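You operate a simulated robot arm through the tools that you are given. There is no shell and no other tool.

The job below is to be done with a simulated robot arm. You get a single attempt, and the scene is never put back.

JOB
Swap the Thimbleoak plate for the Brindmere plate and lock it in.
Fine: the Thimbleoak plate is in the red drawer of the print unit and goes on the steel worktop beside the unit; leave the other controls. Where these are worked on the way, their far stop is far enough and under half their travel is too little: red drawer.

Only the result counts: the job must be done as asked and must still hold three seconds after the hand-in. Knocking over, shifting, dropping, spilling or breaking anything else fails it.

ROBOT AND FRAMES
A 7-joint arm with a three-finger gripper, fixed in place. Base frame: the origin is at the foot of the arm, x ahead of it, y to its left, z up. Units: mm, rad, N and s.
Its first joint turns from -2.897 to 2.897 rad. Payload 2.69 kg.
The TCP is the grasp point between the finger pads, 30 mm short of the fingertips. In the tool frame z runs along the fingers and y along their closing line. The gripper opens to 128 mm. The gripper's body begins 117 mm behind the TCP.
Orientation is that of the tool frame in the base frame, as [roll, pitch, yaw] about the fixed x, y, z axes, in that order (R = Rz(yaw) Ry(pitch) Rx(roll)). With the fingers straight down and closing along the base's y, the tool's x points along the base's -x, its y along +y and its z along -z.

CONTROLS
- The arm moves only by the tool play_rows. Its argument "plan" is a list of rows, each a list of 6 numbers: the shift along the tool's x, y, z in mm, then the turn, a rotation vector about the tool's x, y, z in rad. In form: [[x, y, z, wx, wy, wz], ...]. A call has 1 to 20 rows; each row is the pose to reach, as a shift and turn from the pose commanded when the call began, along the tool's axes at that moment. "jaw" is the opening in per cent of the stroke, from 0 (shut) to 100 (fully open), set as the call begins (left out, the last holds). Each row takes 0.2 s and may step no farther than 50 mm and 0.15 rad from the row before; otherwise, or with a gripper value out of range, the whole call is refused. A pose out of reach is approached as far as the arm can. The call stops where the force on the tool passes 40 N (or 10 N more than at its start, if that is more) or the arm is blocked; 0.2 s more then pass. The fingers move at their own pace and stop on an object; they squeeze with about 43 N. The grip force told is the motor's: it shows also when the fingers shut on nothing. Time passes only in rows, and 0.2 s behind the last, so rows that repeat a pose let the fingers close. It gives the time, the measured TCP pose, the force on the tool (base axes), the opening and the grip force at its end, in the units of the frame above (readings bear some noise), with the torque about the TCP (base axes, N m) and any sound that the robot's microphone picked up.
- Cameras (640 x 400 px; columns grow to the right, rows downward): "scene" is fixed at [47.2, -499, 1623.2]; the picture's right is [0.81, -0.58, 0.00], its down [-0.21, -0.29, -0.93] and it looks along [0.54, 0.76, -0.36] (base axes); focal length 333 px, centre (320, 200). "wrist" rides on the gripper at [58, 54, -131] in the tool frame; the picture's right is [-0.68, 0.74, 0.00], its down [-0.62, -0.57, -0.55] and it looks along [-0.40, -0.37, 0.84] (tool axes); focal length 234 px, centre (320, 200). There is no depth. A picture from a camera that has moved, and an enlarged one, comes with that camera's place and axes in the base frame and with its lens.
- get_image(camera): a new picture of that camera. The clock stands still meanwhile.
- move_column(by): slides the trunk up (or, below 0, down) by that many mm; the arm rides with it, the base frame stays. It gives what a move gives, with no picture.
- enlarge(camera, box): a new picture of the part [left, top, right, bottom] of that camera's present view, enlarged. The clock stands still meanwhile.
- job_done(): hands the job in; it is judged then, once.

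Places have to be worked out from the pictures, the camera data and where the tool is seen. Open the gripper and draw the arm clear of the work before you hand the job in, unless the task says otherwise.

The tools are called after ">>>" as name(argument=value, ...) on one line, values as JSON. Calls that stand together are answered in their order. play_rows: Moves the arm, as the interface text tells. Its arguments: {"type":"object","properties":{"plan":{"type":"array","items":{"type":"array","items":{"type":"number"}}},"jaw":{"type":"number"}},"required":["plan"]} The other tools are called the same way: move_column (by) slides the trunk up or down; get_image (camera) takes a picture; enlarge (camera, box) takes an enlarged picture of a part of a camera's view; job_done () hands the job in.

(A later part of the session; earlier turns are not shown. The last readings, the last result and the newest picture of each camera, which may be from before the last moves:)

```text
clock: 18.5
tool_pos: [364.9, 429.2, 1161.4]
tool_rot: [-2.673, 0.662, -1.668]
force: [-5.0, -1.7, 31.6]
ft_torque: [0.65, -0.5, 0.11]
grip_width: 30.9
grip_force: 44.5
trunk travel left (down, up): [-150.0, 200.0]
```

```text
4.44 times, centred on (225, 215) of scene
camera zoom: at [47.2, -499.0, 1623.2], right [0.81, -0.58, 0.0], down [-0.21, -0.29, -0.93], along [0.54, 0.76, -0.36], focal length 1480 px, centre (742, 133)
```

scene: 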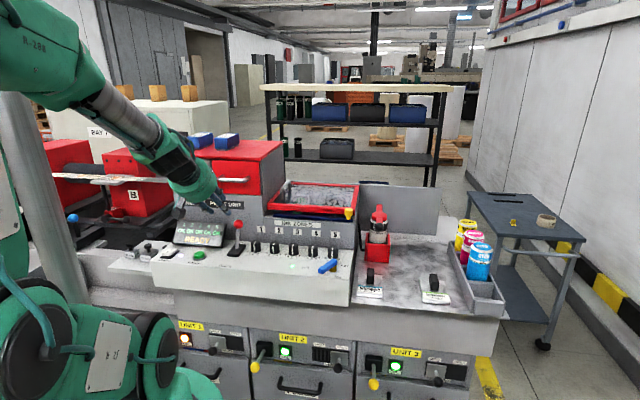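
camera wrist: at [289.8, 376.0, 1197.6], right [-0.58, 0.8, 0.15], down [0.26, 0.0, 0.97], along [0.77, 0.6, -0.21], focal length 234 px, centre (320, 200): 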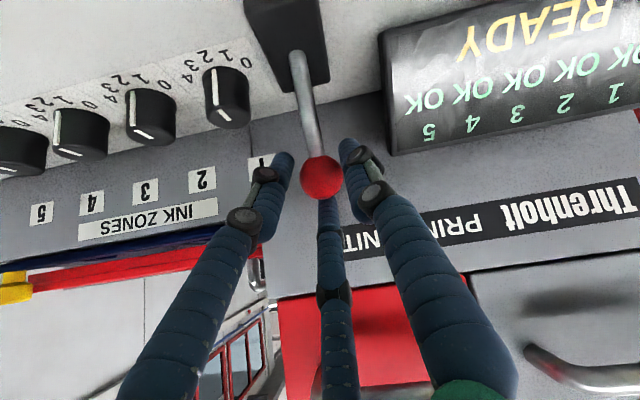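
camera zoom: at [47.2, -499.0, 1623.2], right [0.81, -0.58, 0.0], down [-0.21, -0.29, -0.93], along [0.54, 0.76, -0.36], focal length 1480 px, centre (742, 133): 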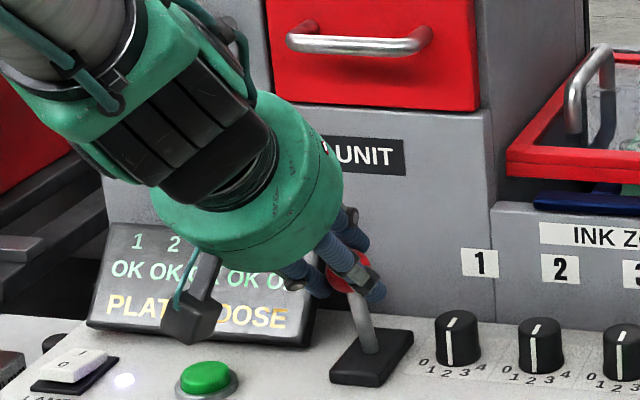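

The upward force says my arc is slightly too low, not a stop. I rise 2 mm and continue forward in small steps.

>>> play_rows(plan=[[-1.2, -0.7, -1.4, 0, 0, 0], [0.6, 0.35, -3.5, 0, 0, 0], [2.4, 1.4, -5.7, 0, 0, 0], [4.9, 2.8, -7.1, 0, 0, 0], [7.3, 4.2, -8.5, 0, 0, 0]])

>>> enlarge(camera="scene", box=[160, 170, 290, 260])

```text
clock: 19.7
tool_pos: [358.2, 423.2, 1159.9]
tool_rot: [-2.676, 0.657, -1.67]
force: [-0.4, 14.7, -10.3]
ft_torque: [0.52, -0.18, 0.33]
grip_width: 30.6
grip_force: 44.7
trunk travel left (down, up): [-150.0, 200.0]
```

```text
4.44 times, centred on (225, 215) of scene
camera zoom: at [47.2, -499.0, 1623.2], right [0.81, -0.58, 0.0], down [-0.21, -0.29, -0.93], along [0.54, 0.76, -0.36], focal length 1480 px, centre (742, 133)
```

zoom: 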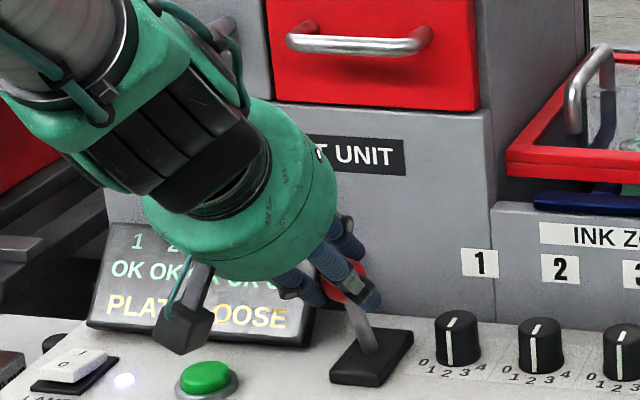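

The lever is now leaning forward about 24°, symmetrical to its start. One more small nudge to feel for the stop.

>>> play_rows(plan=[[2, 1.1, -1.3, 0, 0, 0], [4, 2.3, -2.3, 0, 0, 0]])

```text
clock: 20.3
tool_pos: [356.9, 420.2, 1161.4]
tool_rot: [-2.676, 0.662, -1.669]
force: [23.7, 25.7, -13.6]
ft_torque: [0.14, -0.17, -0.03]
grip_width: 31.0
grip_force: 44.8
trunk travel left (down, up): [-150.0, 200.0]
```

A firm stop at 35 N along the pull: the lever is at its front stop. I release the ball and back out along the tool axis.

>>> play_rows(plan=[[-2, -1.1, 1.2, 0, 0, 0], [-2, -1.1, 1.2, 0, 0, 0]])

>>> play_rows(plan=[[0, 0, 0, 0, 0, 0], [0, 0, 0, 0, 0, 0]], jaw=33)

>>> play_rows(plan=[[0, 0, -15, 0, 0, 0], [0, 0, -35, 0, 0, 0], [0, 0, -60, 0, 0, 0], [0, 0, -90, 0, 0, 0]])

>>> get_image(camera="wrist")

>>> enlarge(camera="scene", box=[140, 130, 300, 260])

```text
clock: 20.9
tool_pos: [356.3, 419.6, 1160.6]
tool_rot: [-2.675, 0.66, -1.671]
force: [5.1, 9.2, -11.2]
ft_torque: [-0.32, 0.34, -0.02]
grip_width: 30.5
grip_force: 44.9
trunk travel left (down, up): [-150.0, 200.0]
```

```text
clock: 21.5
tool_pos: [356.4, 419.8, 1162.4]
tool_rot: [-2.674, 0.661, -1.669]
force: [0.3, 0.3, 1.0]
ft_torque: [0.01, 0.03, 0.01]
grip_width: 42.5
grip_force: 0.2
trunk travel left (down, up): [-150.0, 200.0]
```

```text
clock: 22.5
tool_pos: [311.1, 375.8, 1224.6]
tool_rot: [-2.675, 0.659, -1.669]
force: [-0.6, 0.3, -0.7]
ft_torque: [-0.03, 0.01, -0.02]
grip_width: 42.1
grip_force: 0.1
trunk travel left (down, up): [-150.0, 200.0]
```

```text
taken
camera wrist: at [195.1, 282.6, 1262.6], right [-0.58, 0.8, 0.15], down [0.26, 0.0, 0.97], along [0.77, 0.6, -0.21], focal length 234 px, centre (320, 200)
```

wrist: 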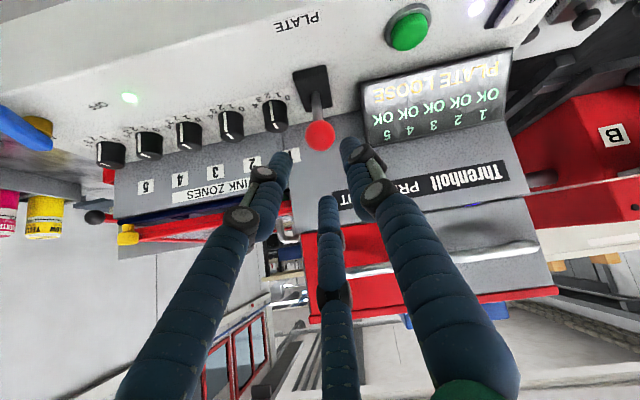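

```text
3.08 times, centred on (220, 195) of scene
camera zoom: at [47.2, -499.0, 1623.2], right [0.81, -0.58, 0.0], down [-0.21, -0.29, -0.93], along [0.54, 0.76, -0.36], focal length 1025 px, centre (628, 215)
```

zoom: 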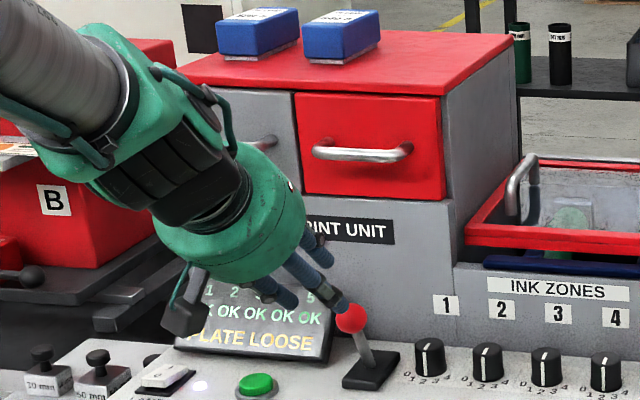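

The lever stays forward with "PLATE LOOSE" showing. I return to the drawer staging pose with the original hand rotation, ready to grip the handle again.

>>> play_rows(plan=[[-18.9, -9.2, -8.9, 0, 0, -0.131], [-37.7, -18.4, -17.8, 0, 0, -0.262], [-56.6, -27.6, -26.6, 0, 0, -0.393], [-75.4, -36.8, -35.5, 0, 0, -0.524], [-94.3, -46.1, -44.4, 0, 0, -0.654], [-113.2, -55.3, -53.2, 0, 0, -0.785], [-132, -64.5, -62.1, 0, 0, -0.916], [-150.9, -73.7, -71, 0, 0, -1.047]], jaw=32)

>>> get_image(camera="wrist")

```text
clock: 24.3
tool_pos: [349.7, 431.0, 1393.3]
tool_rot: [-2.354, 0.0, -0.784]
force: [-0.9, -0.4, 0.2]
ft_torque: [0.0, 0.02, 0.0]
grip_width: 41.2
grip_force: 0.0
trunk travel left (down, up): [-150.0, 200.0]
```

```text
taken
camera wrist: at [299.3, 296.8, 1448.1], right [-0.84, 0.11, -0.52], down [-0.43, 0.44, 0.79], along [0.32, 0.89, -0.33], focal length 234 px, centre (320, 200)
```

wrist: 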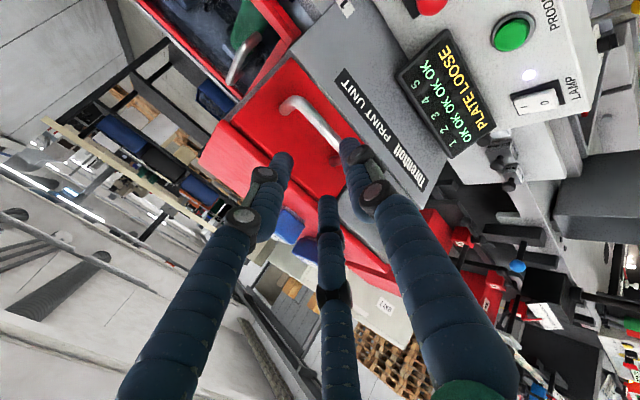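

The pose matches the earlier staging one. I advance 111 mm onto the handle and then close.

>>> play_rows(plan=[[0, 0, 35, 0, 0, 0], [0, 0, 65, 0, 0, 0], [0, 0, 85, 0, 0, 0], [0, -0.6, 98, 0, 0, 0], [0, -0.6, 106, 0, 0, 0], [0, -0.6, 111, 0, 0, 0]])

>>> play_rows(plan=[[0, -1, 0, 0, 0, 0], [0, -1.5, 0, 0, 0, 0], [0, -1.5, 0, 0, 0, 0]], jaw=0)

>>> enlarge(camera="wrist", box=[220, 60, 420, 260])

```text
clock: 25.7
tool_pos: [408.5, 486.9, 1316.5]
tool_rot: [-2.353, -0.001, -0.785]
force: [0.5, 0.2, -0.2]
ft_torque: [0.03, 0.0, 0.01]
grip_width: 41.0
grip_force: 0.0
trunk travel left (down, up): [-150.0, 200.0]
```

```text
clock: 26.5
tool_pos: [408.6, 487.0, 1316.6]
tool_rot: [-2.353, 0.0, -0.786]
force: [0.1, -8.7, -6.6]
ft_torque: [-0.59, -0.23, 0.19]
grip_width: 22.9
grip_force: 45.1
trunk travel left (down, up): [-150.0, 200.0]
```

```text
2.00 times, centred on (320, 160) of wrist
camera zoom: at [356.7, 352.4, 1371.0], right [-0.85, 0.11, -0.52], down [-0.43, 0.44, 0.79], along [0.32, 0.89, -0.33], focal length 468 px, centre (320, 280)
```

zoom: 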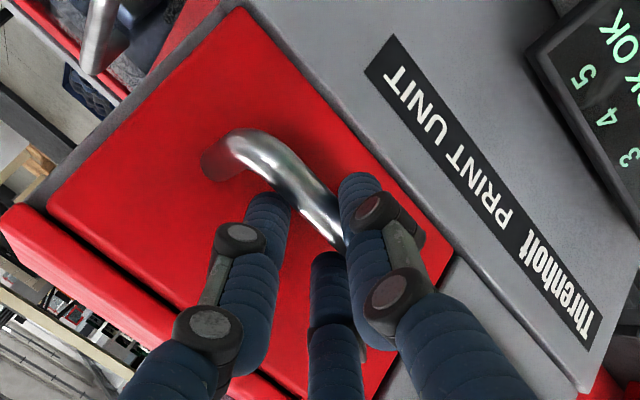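

The handle is gripped again without unwanted contact. I pull gently outward (−v) to see whether the drawer is now free.

>>> play_rows(plan=[[0, 2.8, -2.8, 0, 0, 0], [0, 5.7, -5.7, 0, 0, 0], [0, 8.5, -8.5, 0, 0, 0], [0, 11.3, -11.3, 0, 0, 0], [0, 14.1, -14.1, 0, 0, 0], [0, 17.7, -17.7, 0, 0, 0], [0, 21.2, -21.2, 0, 0, 0]])

>>> get_image(camera="wrist")

```text
clock: 28.1
tool_pos: [387.4, 467.0, 1316.7]
tool_rot: [-2.354, 0.0, -0.785]
force: [6.1, -7.2, -16.2]
ft_torque: [-0.55, -0.18, 0.34]
grip_width: 22.7
grip_force: 44.7
trunk travel left (down, up): [-150.0, 200.0]
```

```text
taken
camera wrist: at [336.2, 331.8, 1371.0], right [-0.85, 0.11, -0.52], down [-0.43, 0.44, 0.79], along [0.32, 0.89, -0.33], focal length 234 px, centre (320, 200)
```

wrist: 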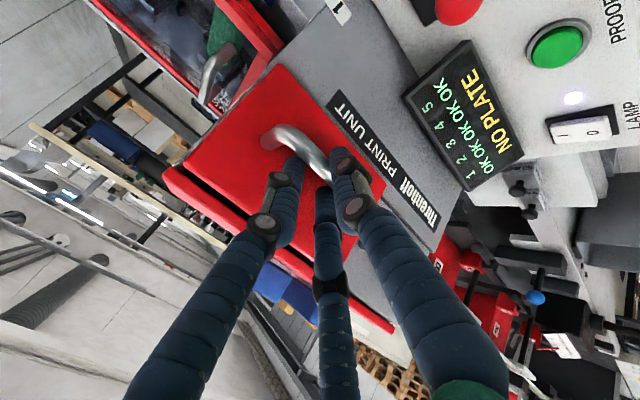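

The drawer slides (display reads "NO PLATE"). I keep pulling, 100 mm more.

>>> play_rows(plan=[[0, 8, -8, 0, 0, 0], [0, 17, -17, 0, 0, 0], [0, 26, -26, 0, 0, 0], [0, 35, -35, 0, 0, 0], [0, 44, -44, 0, 0, 0], [0, 53, -53, 0, 0, 0], [0, 62, -62, 0, 0, 0], [0, 71, -71, 0, 0, 0]])

>>> get_image(camera="scene")

>>> get_image(camera="wrist")

```text
clock: 29.9
tool_pos: [316.7, 395.8, 1317.5]
tool_rot: [-2.351, 0.001, -0.785]
force: [6.5, -9.3, -15.3]
ft_torque: [-0.57, -0.21, 0.25]
grip_width: 22.8
grip_force: 45.3
trunk travel left (down, up): [-150.0, 200.0]
```

```text
taken
```

scene: 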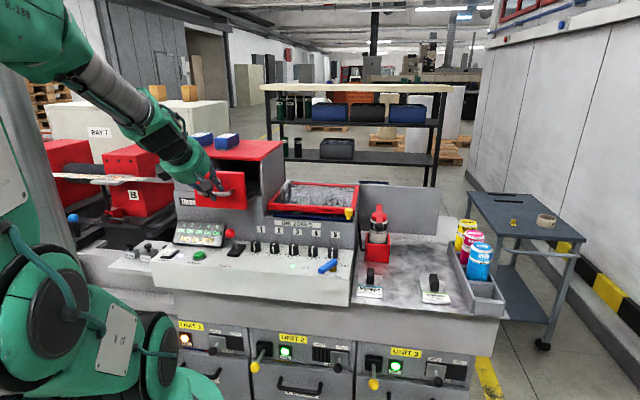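

```text
taken
camera wrist: at [266.1, 261.6, 1370.8], right [-0.85, 0.11, -0.52], down [-0.43, 0.44, 0.79], along [0.32, 0.89, -0.33], focal length 234 px, centre (320, 200)
```

wrist: 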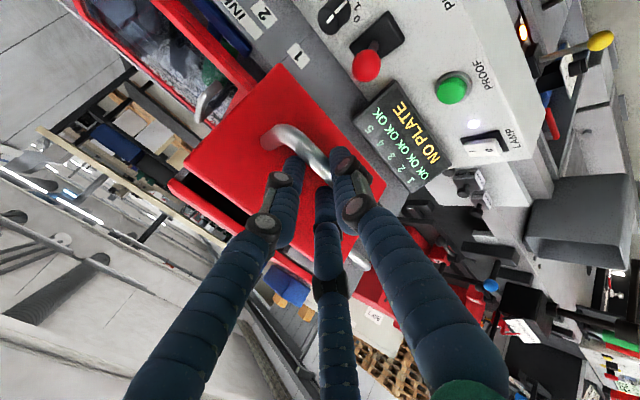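

The drawer is open about 130 mm. I continue in smaller steps until I feel its far stop.

>>> play_rows(plan=[[0, 7, -7, 0, 0, 0], [0, 14, -14, 0, 0, 0], [0, 21, -21, 0, 0, 0], [0, 28, -28, 0, 0, 0], [0, 35, -35, 0, 0, 0]])

>>> get_image(camera="scene")

```text
clock: 31.1
tool_pos: [282.1, 359.5, 1316.6]
tool_rot: [-2.353, 0.0, -0.787]
force: [2.1, -3.3, -10.6]
ft_torque: [-0.45, -0.23, 0.33]
grip_width: 22.6
grip_force: 44.4
trunk travel left (down, up): [-150.0, 200.0]
```

```text
taken
```

scene: 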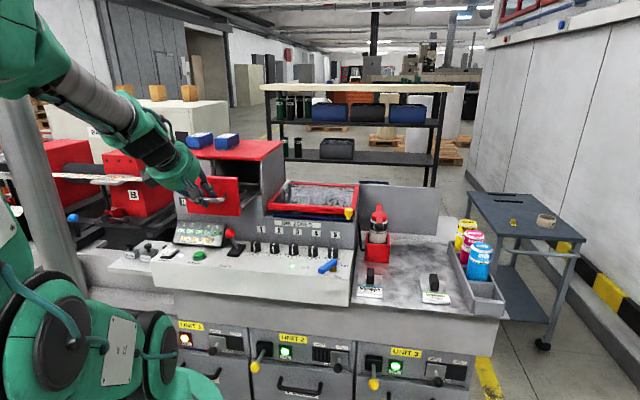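

The drawer still moves freely at about 180 mm. I go on a little, watching for the stop.

>>> play_rows(plan=[[0, 5, -5, 0, 0, 0], [0, 10, -10, 0, 0, 0], [0, 15, -15, 0, 0, 0], [0, 20, -20, 0, 0, 0]])

>>> enlarge(camera="scene", box=[140, 120, 300, 260])

>>> get_image(camera="wrist")

```text
clock: 32.1
tool_pos: [261.5, 340.2, 1316.4]
tool_rot: [-2.354, 0.0, -0.786]
force: [4.7, -6.2, -4.4]
ft_torque: [-0.5, -0.36, 0.25]
grip_width: 22.5
grip_force: 45.1
trunk travel left (down, up): [-150.0, 200.0]
```

```text
2.86 times, centred on (220, 190) of scene
camera zoom: at [47.2, -499.0, 1623.2], right [0.81, -0.58, 0.0], down [-0.21, -0.29, -0.93], along [0.54, 0.76, -0.36], focal length 952 px, centre (606, 229)
```

zoom: 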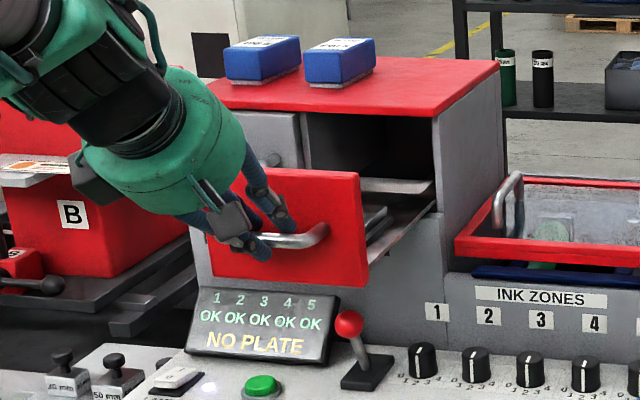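

```text
taken
camera wrist: at [210.2, 205.8, 1370.7], right [-0.85, 0.11, -0.52], down [-0.43, 0.44, 0.79], along [0.32, 0.89, -0.33], focal length 234 px, centre (320, 200)
```

wrist: 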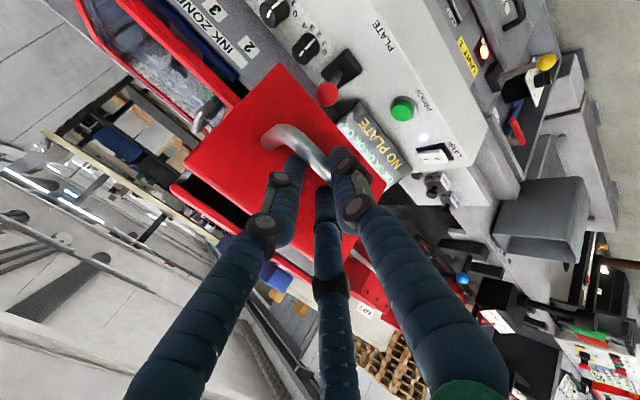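

The tray is now about 207 mm out and still moving. I try another 30 mm to find the stop.

>>> play_rows(plan=[[0, 4, -4, 0, 0, 0], [0, 8, -8, 0, 0, 0], [0, 12, -12, 0, 0, 0], [0, 16, -16, 0, 0, 0], [0, 20, -20, 0, 0, 0]])

>>> enlarge(camera="scene", box=[140, 120, 300, 260])

```text
clock: 32.6
tool_pos: [258.7, 337.9, 1316.2]
tool_rot: [-2.352, -0.002, -0.784]
force: [32.8, 21.9, -14.8]
ft_torque: [-0.01, -0.87, 0.36]
grip_width: 22.7
grip_force: 44.7
trunk travel left (down, up): [-150.0, 200.0]
stopped in row 2: the force on the tool passed its limit at 50 N (the readings are from after the stop); the commanded pose is now the measured one
```

```text
2.86 times, centred on (220, 190) of scene
camera zoom: at [47.2, -499.0, 1623.2], right [0.81, -0.58, 0.0], down [-0.21, -0.29, -0.93], along [0.54, 0.76, -0.36], focal length 952 px, centre (606, 229)
```

zoom: 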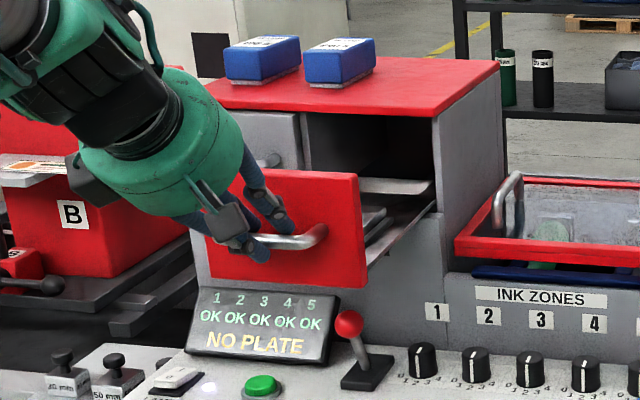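

The far stop is reached (50 N), about 210 mm of travel. I release the handle and back out.

>>> play_rows(plan=[[0, 0, 0, 0, 0, 0], [0, 0, 0, 0, 0, 0]], jaw=32)

>>> play_rows(plan=[[0, 1, -10, 0, 0, 0], [0, 1, -25, 0, 0, 0], [0, 0, -45, 0, 0, 0], [0, -20, -70, 0, 0, 0], [0, -50, -95, 0, 0, 0], [0, -80, -120, 0, 0, 0]])

>>> get_image(camera="wrist")

>>> get_image(camera="scene")

```text
clock: 33.2
tool_pos: [257.3, 335.7, 1318.4]
tool_rot: [-2.352, -0.002, -0.786]
force: [0.0, 1.3, -0.3]
ft_torque: [-0.05, -0.01, -0.03]
grip_width: 40.8
grip_force: 0.0
trunk travel left (down, up): [-150.0, 200.0]
```

```text
clock: 34.6
tool_pos: [235.6, 317.3, 1459.0]
tool_rot: [-2.35, -0.001, -0.784]
force: [-0.2, -0.3, 0.5]
ft_torque: [-0.02, 0.0, -0.02]
grip_width: 40.8
grip_force: 0.1
trunk travel left (down, up): [-150.0, 200.0]
```

```text
taken
camera wrist: at [184.1, 182.0, 1513.2], right [-0.84, 0.11, -0.52], down [-0.43, 0.44, 0.79], along [0.32, 0.89, -0.32], focal length 234 px, centre (320, 200)
```

wrist: 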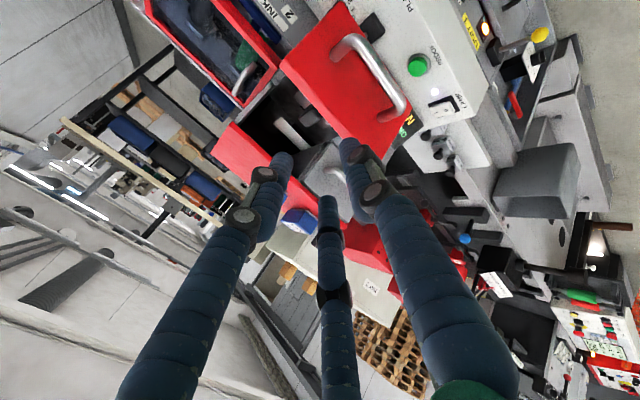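

```text
taken
```

scene: 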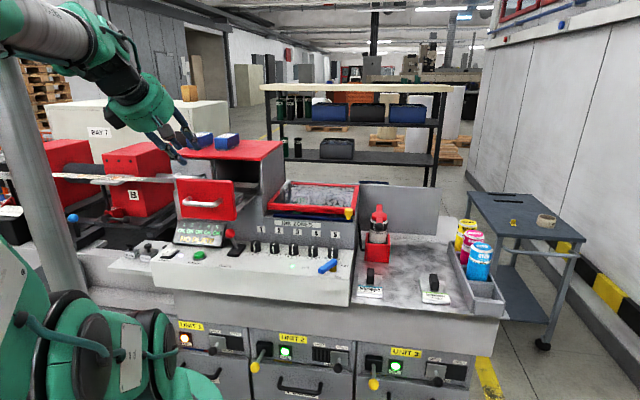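

The drawer stays open. I bring the hand back to vertical and above the open drawer to view the plate inside.

>>> play_rows(plan=[[8.4, -12.2, 7.3, -0.131, 0, 0], [16.7, -24.4, 14.6, -0.262, 0, 0], [25.1, -36.7, 21.9, -0.393, 0, 0], [33.5, -48.9, 29.1, -0.524, 0, 0], [41.8, -61.1, 36.4, -0.655, 0, 0], [50.2, -73.3, 43.7, -0.785, 0, 0]], jaw=100)

>>> get_image(camera="wrist")

>>> enlarge(camera="wrist", box=[200, 80, 380, 240])

```text
clock: 36.0
tool_pos: [329.5, 339.7, 1481.2]
tool_rot: [-3.136, 0.0, -0.784]
force: [0.0, -0.5, 0.0]
ft_torque: [0.01, -0.04, -0.01]
grip_width: 128.0
grip_force: 0.0
trunk travel left (down, up): [-150.0, 200.0]
```

```text
taken
camera wrist: at [333.0, 259.0, 1611.4], right [-1.0, -0.04, 0.0], down [-0.04, 0.83, 0.55], along [-0.02, 0.55, -0.83], focal length 234 px, centre (320, 200)
```

wrist: 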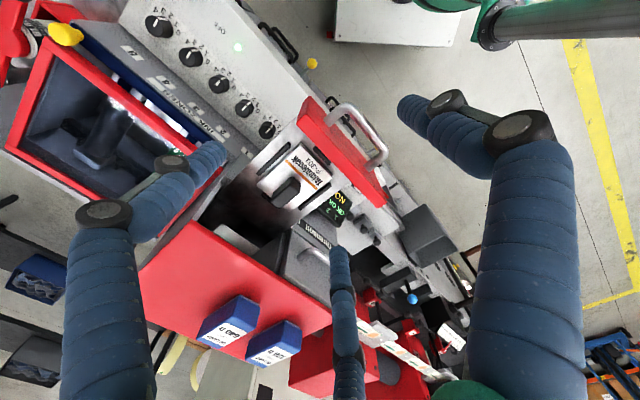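

```text
2.50 times, centred on (290, 160) of wrist
camera zoom: at [333.0, 259.0, 1611.4], right [-1.0, -0.04, 0.0], down [-0.04, 0.83, 0.55], along [-0.02, 0.55, -0.83], focal length 585 px, centre (395, 300)
```

zoom: 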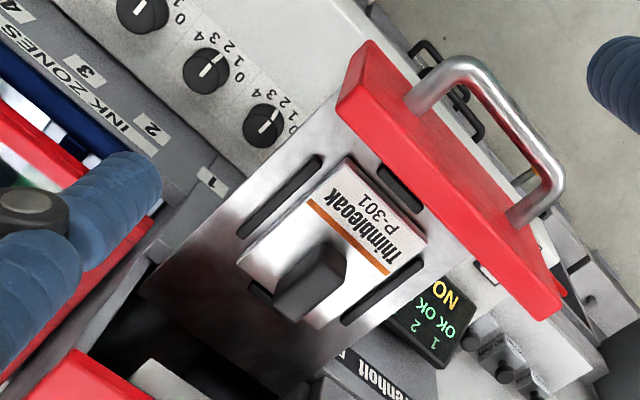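

I can read "Thimbleoak P-301" on the plate in the tray; it nests between black ribs and its handle runs inward. I zoom in for precise geometry.

>>> enlarge(camera="wrist", box=[250, 130, 350, 220])

>>> enlarge(camera="scene", box=[170, 140, 290, 230])

```text
4.44 times, centred on (300, 175) of wrist
camera zoom: at [333.0, 259.0, 1611.4], right [-1.0, -0.04, 0.0], down [-0.04, 0.83, 0.55], along [-0.02, 0.55, -0.83], focal length 1041 px, centre (409, 311)
```

zoom: 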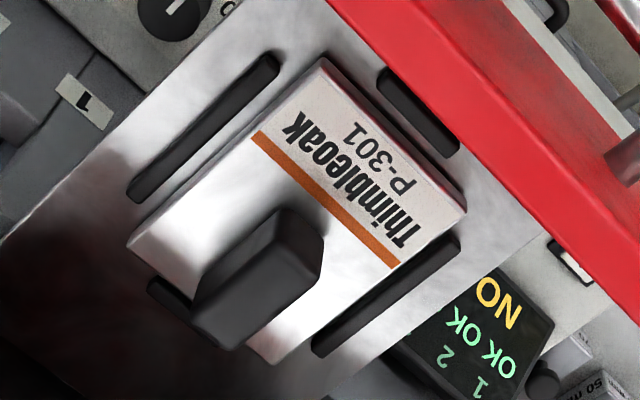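

```text
4.44 times, centred on (230, 185) of scene
camera zoom: at [47.2, -499.0, 1623.2], right [0.81, -0.58, 0.0], down [-0.21, -0.29, -0.93], along [0.54, 0.76, -0.36], focal length 1480 px, centre (720, 267)
```

zoom: 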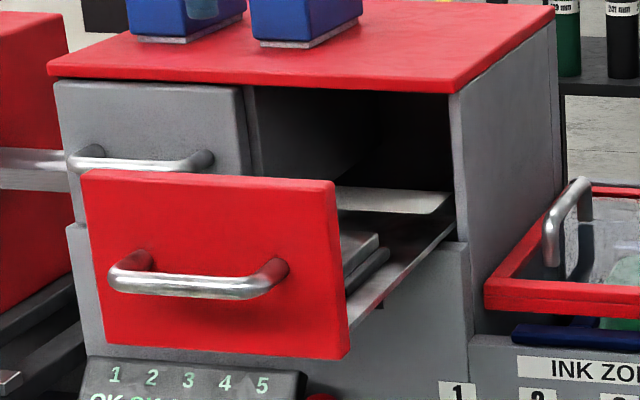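

I zoom further on the handle block itself to separate its top from its sides.

>>> enlarge(camera="wrist", box=[285, 168, 330, 213])

```text
8.89 times, centred on (308, 190) of wrist
camera zoom: at [333.0, 259.0, 1611.4], right [-1.0, -0.04, 0.0], down [-0.04, 0.83, 0.55], along [-0.02, 0.55, -0.83], focal length 2082 px, centre (431, 284)
```

zoom: 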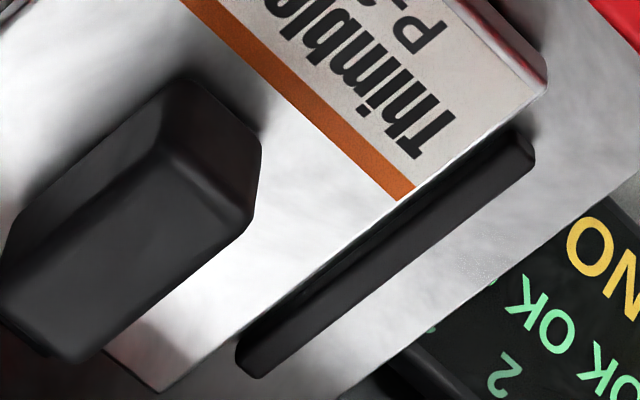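

The Thimbleoak handle block measures about 20×43×27 mm, centred near (380,462), top about z 1295. Before picking it I inspect the worktop to choose a free spot, so I travel there high with the open hand.

>>> play_rows(plan=[[44.8, 2.3, 0, 0, 0, 0.044], [89.6, 4.6, 0, 0, 0, 0.087], [134.4, 6.9, 0, 0, 0, 0.131], [179.2, 9.2, 0, 0, 0, 0.175], [224, 11.5, 0, 0, 0, 0.218], [268.8, 13.9, 0, 0, 0, 0.262], [313.6, 16.2, 0, 0, 0, 0.306], [358.4, 18.5, 0, 0, 0, 0.349], [403.2, 20.8, 0, 0, 0, 0.393], [448, 23.1, 0, 0, 0, 0.437], [492.8, 25.4, 0, 0, 0, 0.48], [537.5, 27.7, 0, 0, 0, 0.524], [537.5, 27.7, 45, 0, 0, 0.524], [537.5, 27.7, 90, 0, 0, 0.524], [537.5, 27.7, 135, 0, 0, 0.524], [537.5, 27.7, 170, 0, 0, 0.524], [537.5, 27.7, 201, 0, 0, 0.524]])

>>> get_image(camera="wrist")

>>> get_image(camera="scene")

```text
clock: 39.6
tool_pos: [691.5, -60.3, 1279.4]
tool_rot: [-3.135, 0.002, -1.311]
force: [-0.2, 0.8, 0.1]
ft_torque: [-0.03, -0.04, 0.03]
grip_width: 128.0
grip_force: 0.1
trunk travel left (down, up): [-150.0, 200.0]
```

```text
taken
camera wrist: at [655.1, -132.2, 1409.2], right [-0.89, 0.46, 0.0], down [0.38, 0.74, 0.55], along [0.26, 0.49, -0.83], focal length 234 px, centre (320, 200)
```

wrist: 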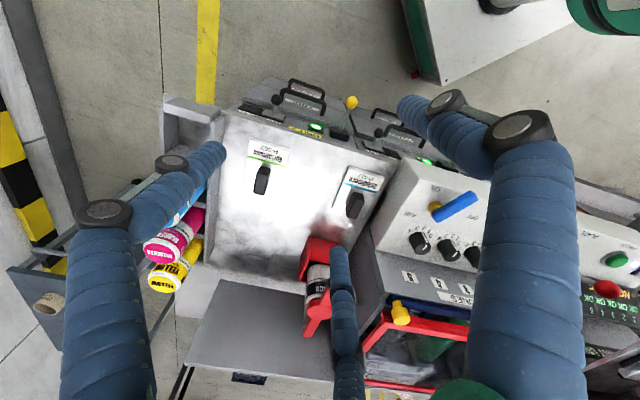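

```text
taken
```

scene: 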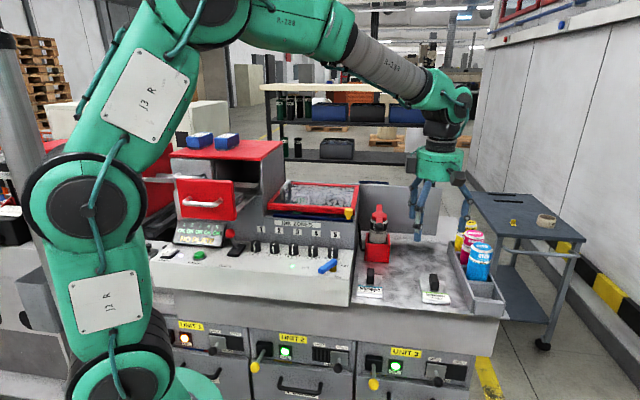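

Good overview: worktop holds Brindmere (near the console) and Sprigmoss with a free area between them. I enlarge to measure.

>>> enlarge(camera="wrist", box=[190, 90, 430, 290])

>>> enlarge(camera="wrist", box=[320, 150, 410, 230])

>>> enlarge(camera="wrist", box=[220, 130, 310, 210])

```text
2.00 times, centred on (310, 190) of wrist
camera zoom: at [655.1, -132.2, 1409.2], right [-0.89, 0.46, 0.0], down [0.38, 0.74, 0.55], along [0.26, 0.49, -0.83], focal length 468 px, centre (340, 220)
```

zoom: 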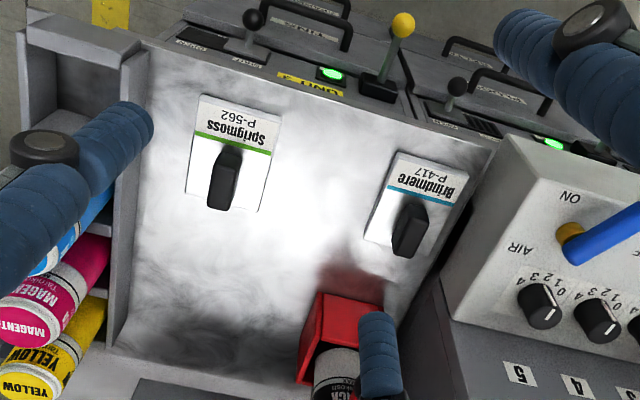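

```text
5.00 times, centred on (365, 190) of wrist
camera zoom: at [655.1, -132.2, 1409.2], right [-0.89, 0.46, 0.0], down [0.38, 0.74, 0.55], along [0.26, 0.49, -0.83], focal length 1171 px, centre (95, 250)
```

zoom: 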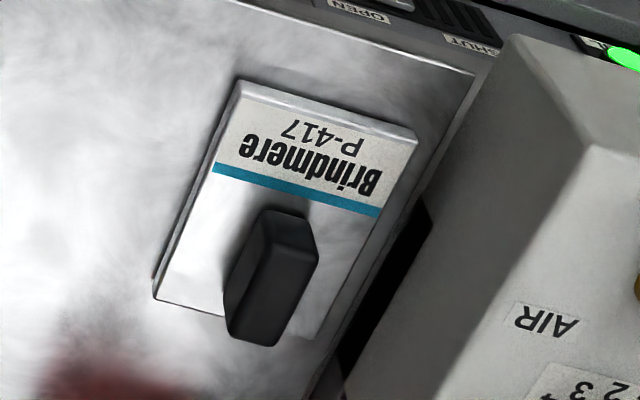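

```text
5.00 times, centred on (265, 170) of wrist
camera zoom: at [655.1, -132.2, 1409.2], right [-0.89, 0.46, 0.0], down [0.38, 0.74, 0.55], along [0.26, 0.49, -0.83], focal length 1171 px, centre (595, 350)
```

zoom: 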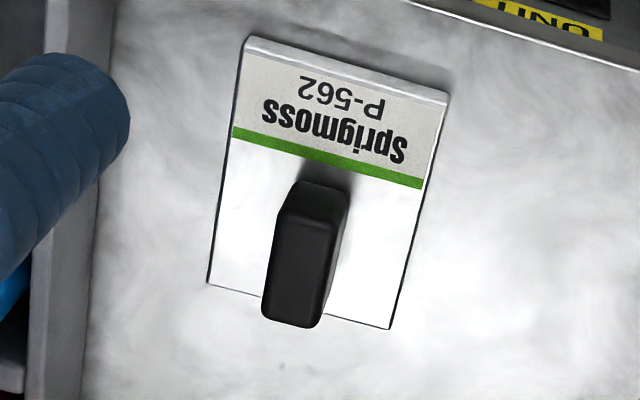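

Plate heights are still uncertain by about 15 mm from single views, so I take a second view with a sideways baseline for proper triangulation (also trimming a tiny tilt).

>>> play_rows(plan=[[-40.8, 23.6, 0, -0.006, 0, 0], [-81.7, 47.1, 0, -0.006, 0, 0], [-122.5, 70.7, 0, -0.006, 0, 0]])

>>> enlarge(camera="wrist", box=[200, 100, 360, 240])

>>> get_image(camera="wrist")

```text
clock: 40.4
tool_pos: [592.5, 40.7, 1280.0]
tool_rot: [-3.142, 0.005, -1.307]
force: [0.3, 0.1, 0.2]
ft_torque: [-0.03, 0.04, 0.01]
grip_width: 128.2
grip_force: 0.0
trunk travel left (down, up): [-150.0, 200.0]
```

```text
2.86 times, centred on (280, 170) of wrist
camera zoom: at [555.9, -31.3, 1411.5], right [-0.89, 0.46, 0.0], down [0.39, 0.74, 0.55], along [0.25, 0.49, -0.83], focal length 669 px, centre (434, 286)
```

zoom: 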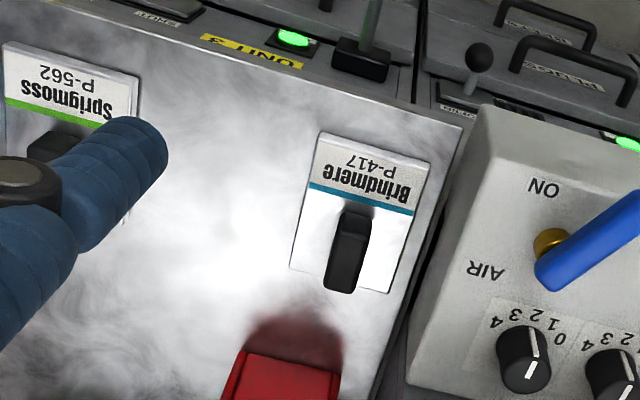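

```text
taken
camera wrist: at [555.9, -31.3, 1411.5], right [-0.89, 0.46, 0.0], down [0.39, 0.74, 0.55], along [0.25, 0.49, -0.83], focal length 234 px, centre (320, 200)
```

wrist: 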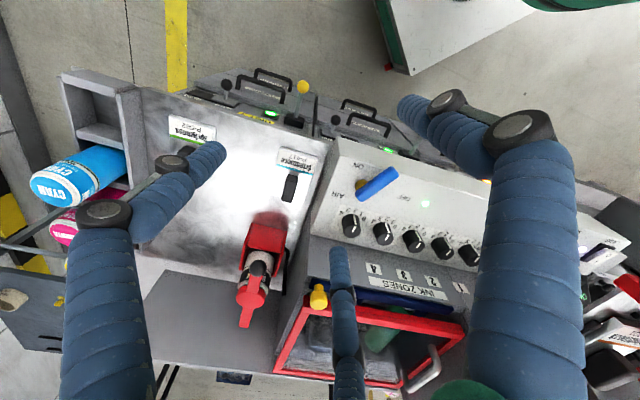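

Triangulation now agrees: worktop plates have their tops at z≈982 and the drawer plate at z≈1268; the free midpoint between Brindmere and Sprigmoss is near (780,69). I return above the drawer plate for the pick.

>>> play_rows(plan=[[0, 0, -45, 0, 0, 0], [0, 0, -90, 0, 0, 0], [0, 0, -135, 0, 0, 0], [0, 0, -170, 0, 0, 0], [-42.5, 8.9, -170, 0, 0, 0], [-85, 17.8, -170, 0, 0, 0], [-127.6, 26.8, -170, 0, 0, 0], [-170.1, 35.7, -170, 0, 0, 0], [-212.6, 44.6, -170, 0, 0, 0], [-255.1, 53.5, -170, 0, 0, 0], [-297.6, 62.4, -170, 0, 0, 0], [-340.1, 71.3, -170, 0, 0, 0], [-382.7, 80.3, -170, 0, 0, 0], [-425.2, 89.2, -170, 0, 0, 0], [-467.7, 98.1, -170, 0, 0, 0], [-467.7, 98.1, -145, 0, 0, 0], [-467.7, 98.1, -120, 0, 0, 0]], jaw=100)

>>> get_image(camera="wrist")

>>> enlarge(camera="wrist", box=[240, 70, 400, 230])

>>> get_image(camera="scene")

```text
clock: 44.0
tool_pos: [372.6, 465.0, 1402.1]
tool_rot: [3.14, 0.003, -1.308]
force: [-0.2, -0.1, -0.2]
ft_torque: [0.05, 0.0, 0.03]
grip_width: 128.0
grip_force: 0.1
trunk travel left (down, up): [-150.0, 200.0]
```

```text
taken
camera wrist: at [336.9, 394.3, 1532.1], right [-0.89, 0.46, 0.0], down [0.39, 0.74, 0.55], along [0.25, 0.49, -0.83], focal length 234 px, centre (320, 200)
```

wrist: 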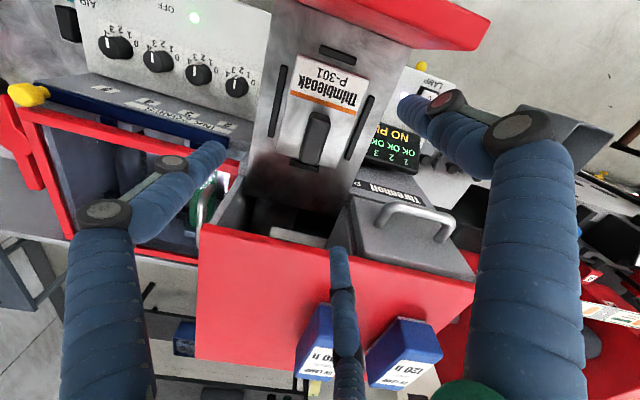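

```text
2.50 times, centred on (320, 150) of wrist
camera zoom: at [336.9, 394.3, 1532.1], right [-0.89, 0.46, 0.0], down [0.39, 0.74, 0.55], along [0.25, 0.49, -0.83], focal length 585 px, centre (320, 325)
```

zoom: 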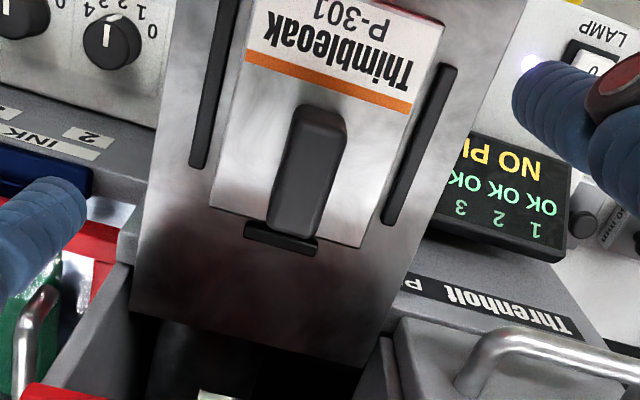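

```text
taken
```

scene: 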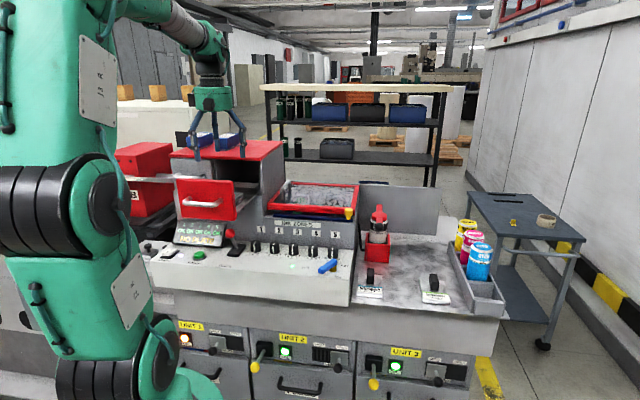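

The view from above fits: plate top z≈1265, handle block centre (381,465). I shift to the three-jaw grip centre, set the jaw to 56 mm and lower until the tips are about 6 mm above the plate.

>>> play_rows(plan=[[-3.4, -4.4, 0, 0, 0, 0], [-3.4, -4.4, 25, 0, 0, 0], [-3.4, -4.4, 50, 0, 0, 0], [-3.4, -4.4, 70, 0, 0, 0]], jaw=44)

>>> get_image(camera="wrist")

>>> enlarge(camera="wrist", box=[240, 70, 400, 230])

```text
clock: 45.0
tool_pos: [377.6, 470.9, 1330.0]
tool_rot: [-3.141, 0.002, -1.309]
force: [-0.3, 0.1, 0.5]
ft_torque: [-0.01, -0.04, 0.03]
grip_width: 56.1
grip_force: 0.1
trunk travel left (down, up): [-150.0, 200.0]
```

```text
taken
camera wrist: at [341.8, 399.4, 1460.8], right [-0.89, 0.46, 0.0], down [0.39, 0.74, 0.55], along [0.25, 0.49, -0.83], focal length 234 px, centre (320, 200)
```

wrist: 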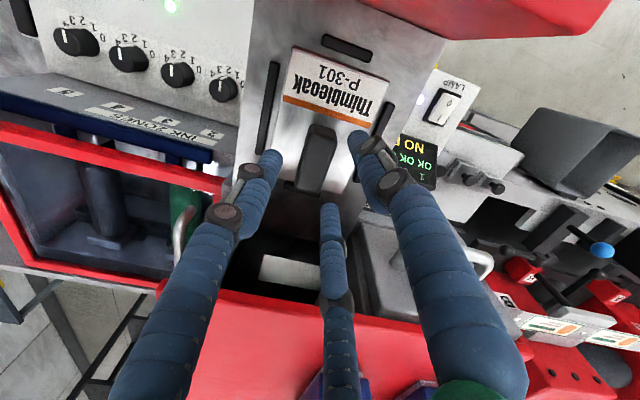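

```text
2.50 times, centred on (320, 150) of wrist
camera zoom: at [341.8, 399.4, 1460.8], right [-0.89, 0.46, 0.0], down [0.39, 0.74, 0.55], along [0.25, 0.49, -0.83], focal length 585 px, centre (320, 325)
```

zoom: 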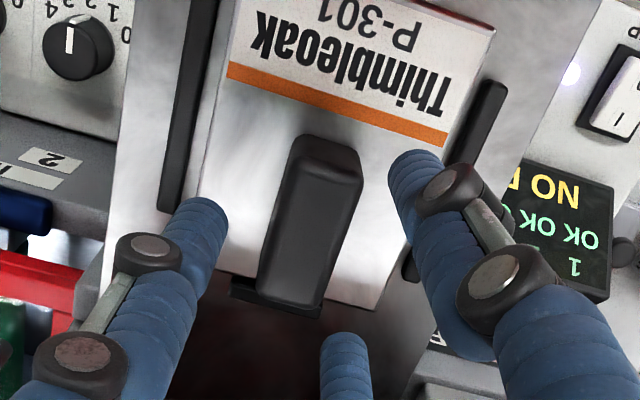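

Block is centred as intended between the jaws. I lower the last 30 mm.

>>> play_rows(plan=[[0, 0, 10, 0, 0, 0], [0, 0, 20, 0, 0, 0], [0, 0, 26, 0, 0, 0], [0, 0, 30, 0, 0, 0]])

>>> enlarge(camera="wrist", box=[220, 70, 420, 250])

```text
clock: 46.0
tool_pos: [377.4, 471.0, 1301.6]
tool_rot: [-3.141, 0.004, -1.308]
force: [0.3, 0.7, 0.3]
ft_torque: [-0.01, -0.02, -0.03]
grip_width: 56.5
grip_force: 0.0
trunk travel left (down, up): [-150.0, 200.0]
```

```text
2.22 times, centred on (320, 160) of wrist
camera zoom: at [341.7, 399.5, 1431.8], right [-0.89, 0.46, 0.0], down [0.39, 0.74, 0.55], along [0.25, 0.49, -0.83], focal length 520 px, centre (320, 289)
```

zoom: 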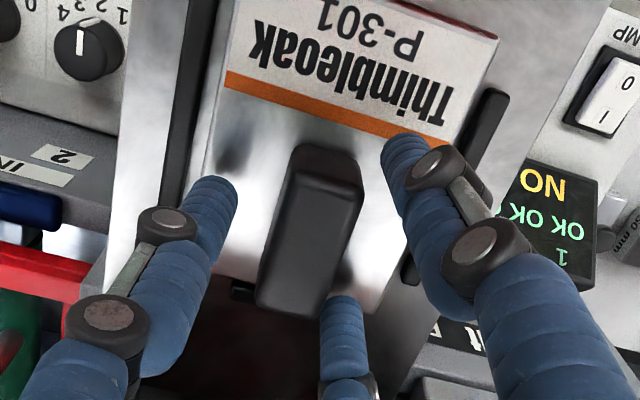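

The tips hover just above the plate around the handle with no contact. I close the jaw on the Thimbleoak handle.

>>> play_rows(plan=[[0, 0, 0, 0, 0, 0], [0, 0, 0, 0, 0, 0], [0, 0, 0, 0, 0, 0]], jaw=0)

>>> enlarge(camera="wrist", box=[220, 70, 420, 250])

```text
clock: 46.8
tool_pos: [377.6, 470.4, 1301.3]
tool_rot: [3.142, 0.002, -1.308]
force: [1.1, -0.2, -0.4]
ft_torque: [-0.08, -0.15, 0.0]
grip_width: 35.9
grip_force: 43.4
trunk travel left (down, up): [-150.0, 200.0]
```

```text
2.22 times, centred on (320, 160) of wrist
camera zoom: at [341.7, 399.5, 1432.0], right [-0.89, 0.46, 0.0], down [0.39, 0.74, 0.55], along [0.25, 0.49, -0.83], focal length 520 px, centre (320, 289)
```

zoom: 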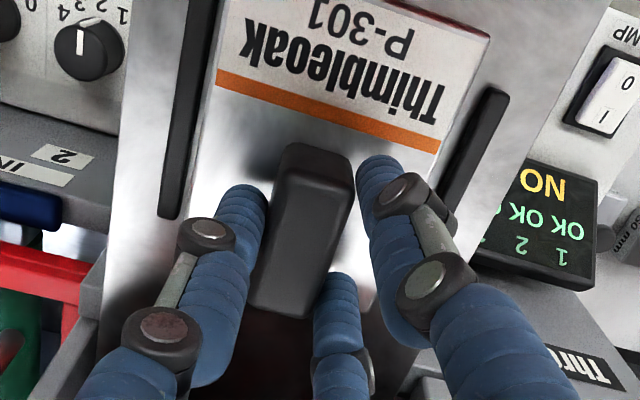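

The handle is gripped (36 mm, 43 N). I lift it straight up out of the nest and check.

>>> play_rows(plan=[[0, 0, -5, 0, 0, 0], [0, 0, -12, 0, 0, 0], [0, 0, -25, 0, 0, 0], [0, 0, -45, 0, 0, 0], [0, 0, -75, 0, 0, 0], [0, 0, -105, 0, 0, 0], [0, 0, -140, 0, 0, 0]])

>>> get_image(camera="wrist")

>>> get_image(camera="scene")

```text
clock: 48.4
tool_pos: [379.7, 470.2, 1442.5]
tool_rot: [-3.141, 0.002, -1.308]
force: [-0.4, -0.6, -3.0]
ft_torque: [-0.02, -0.02, 0.01]
grip_width: 35.7
grip_force: 43.2
trunk travel left (down, up): [-150.0, 200.0]
```

```text
taken
camera wrist: at [342.7, 398.4, 1573.2], right [-0.89, 0.46, 0.0], down [0.39, 0.74, 0.55], along [0.25, 0.49, -0.84], focal length 234 px, centre (320, 200)
```

wrist: 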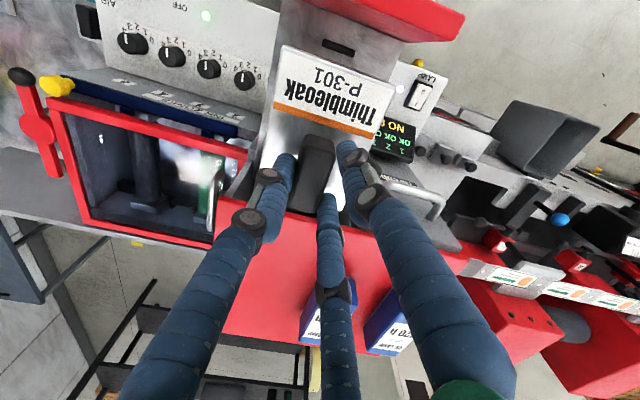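

```text
taken
```

scene: 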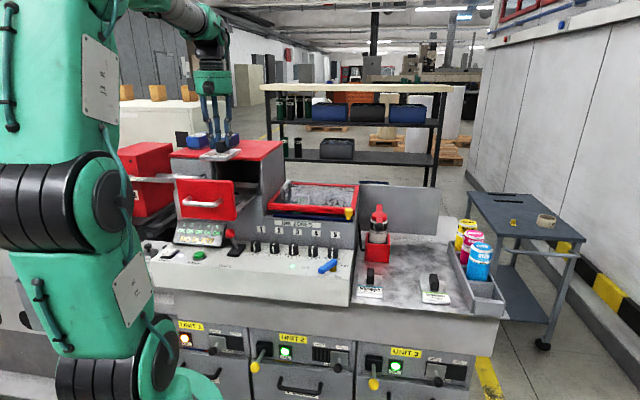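

The Thimbleoak plate hangs level in the grip. I carry it at height over to the free spot between the two worktop plates and lower to a hover.

>>> play_rows(plan=[[34, -21.3, 0, 0, 0, 0], [68, -42.5, 0, 0, 0, 0], [102, -63.8, 0, 0, 0, 0], [135.9, -85, 0, 0, 0, 0], [169.9, -106.3, 0, 0, 0, 0], [203.9, -127.5, 0, 0, 0, 0], [237.9, -148.8, 0, 0, 0, 0], [271.9, -170.1, 0, 0, 0, 0], [305.9, -191.3, 0, 0, 0, 0], [339.9, -212.6, 0, 0, 0, 0], [373.8, -233.8, 0, 0, 0, 0], [407.8, -255.1, 0, 0, 0, 0], [441.8, -276.3, 0, 0, 0, 0], [475.8, -297.6, 0, 0, 0, 0], [475.8, -297.6, 40, 0, 0, 0], [475.8, -297.6, 80, 0, 0, 0], [475.8, -297.6, 120, 0, 0, 0], [475.8, -297.6, 160, 0, 0, 0], [475.8, -297.6, 200, 0, 0, 0]])

>>> get_image(camera="wrist")

>>> get_image(camera="scene")

```text
clock: 52.4
tool_pos: [790.8, 91.6, 1238.0]
tool_rot: [3.141, 0.005, -1.306]
force: [0.2, 0.0, -2.0]
ft_torque: [-0.04, 0.04, -0.01]
grip_width: 35.7
grip_force: 43.0
trunk travel left (down, up): [-150.0, 200.0]
```

```text
taken
camera wrist: at [753.9, 20.1, 1368.6], right [-0.89, 0.46, 0.0], down [0.39, 0.74, 0.55], along [0.25, 0.49, -0.83], focal length 234 px, centre (320, 200)
```

wrist: 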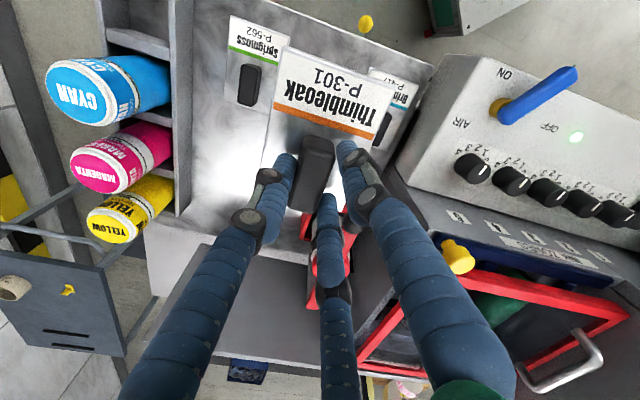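

```text
taken
```

scene: 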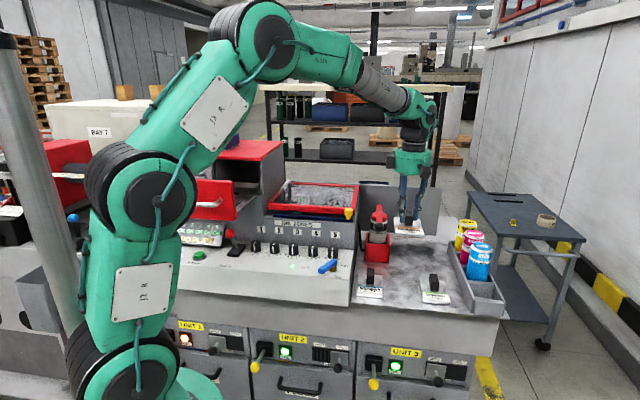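

Position is right on the target column. I lower to about 12 mm above the worktop and check before contact.

>>> play_rows(plan=[[1.8, 2.5, 40, 0, 0, 0], [1.8, 2.5, 80, 0, 0, 0], [1.8, 2.5, 120, 0, 0, 0], [1.8, 2.5, 155, 0, 0, 0], [1.8, 2.5, 180, 0, 0, 0], [1.8, 2.5, 198, 0, 0, 0], [1.8, 2.5, 207, 0, 0, 0]])

>>> get_image(camera="wrist")

>>> enlarge(camera="scene", box=[330, 180, 510, 310])

```text
clock: 54.0
tool_pos: [785.9, 88.1, 1031.3]
tool_rot: [-3.141, 0.002, -1.307]
force: [0.6, 0.4, -3.0]
ft_torque: [0.04, 0.01, -0.02]
grip_width: 35.8
grip_force: 42.6
trunk travel left (down, up): [-150.0, 200.0]
```

```text
taken
camera wrist: at [751.0, 16.0, 1162.9], right [-0.89, 0.46, 0.0], down [0.39, 0.74, 0.55], along [0.25, 0.49, -0.83], focal length 234 px, centre (320, 200)
```

wrist: 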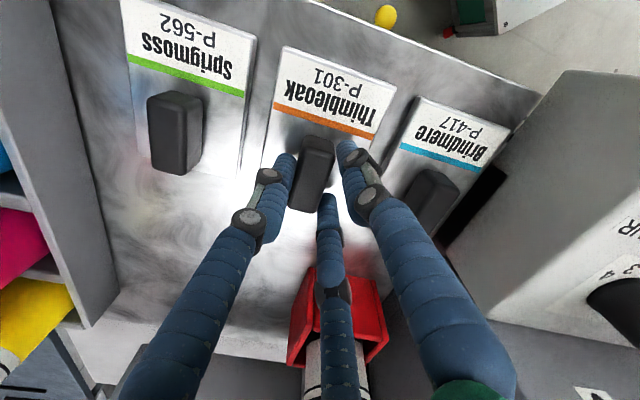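

```text
3.08 times, centred on (420, 245) of scene
camera zoom: at [47.2, -499.0, 1623.2], right [0.81, -0.58, 0.0], down [-0.21, -0.29, -0.93], along [0.54, 0.76, -0.36], focal length 1025 px, centre (12, 62)
```

zoom: 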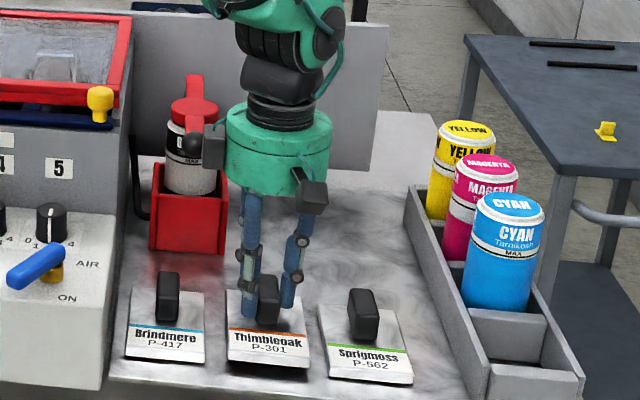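

The plate hovers in the gap with about 20 mm on both sides. I lower in small steps and watch the vertical force.

>>> play_rows(plan=[[0, 0, 4, 0, 0, 0], [0, 0, 8, 0, 0, 0], [0, 0, 10, 0, 0, 0]])

>>> enlarge(camera="scene", box=[360, 240, 460, 310])

```text
clock: 54.8
tool_pos: [786.1, 86.6, 1023.4]
tool_rot: [-3.14, 0.001, -1.306]
force: [-1.2, 2.6, 7.5]
ft_torque: [-0.71, 0.29, -0.25]
grip_width: 35.8
grip_force: 43.0
trunk travel left (down, up): [-150.0, 200.0]
```

```text
5.71 times, centred on (410, 275) of scene
camera zoom: at [47.2, -499.0, 1623.2], right [0.81, -0.58, 0.0], down [-0.21, -0.29, -0.93], along [0.54, 0.76, -0.36], focal length 1903 px, centre (-194, -229)
```

zoom: 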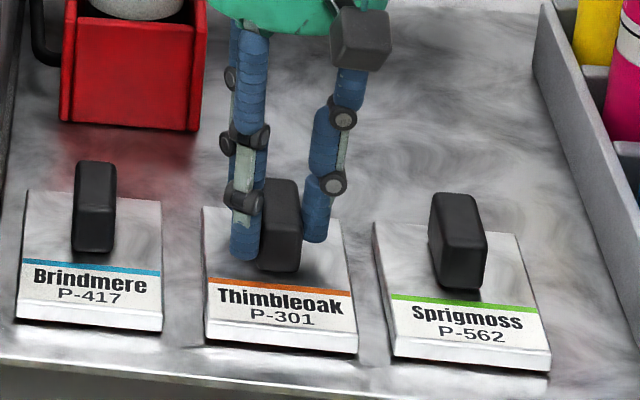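

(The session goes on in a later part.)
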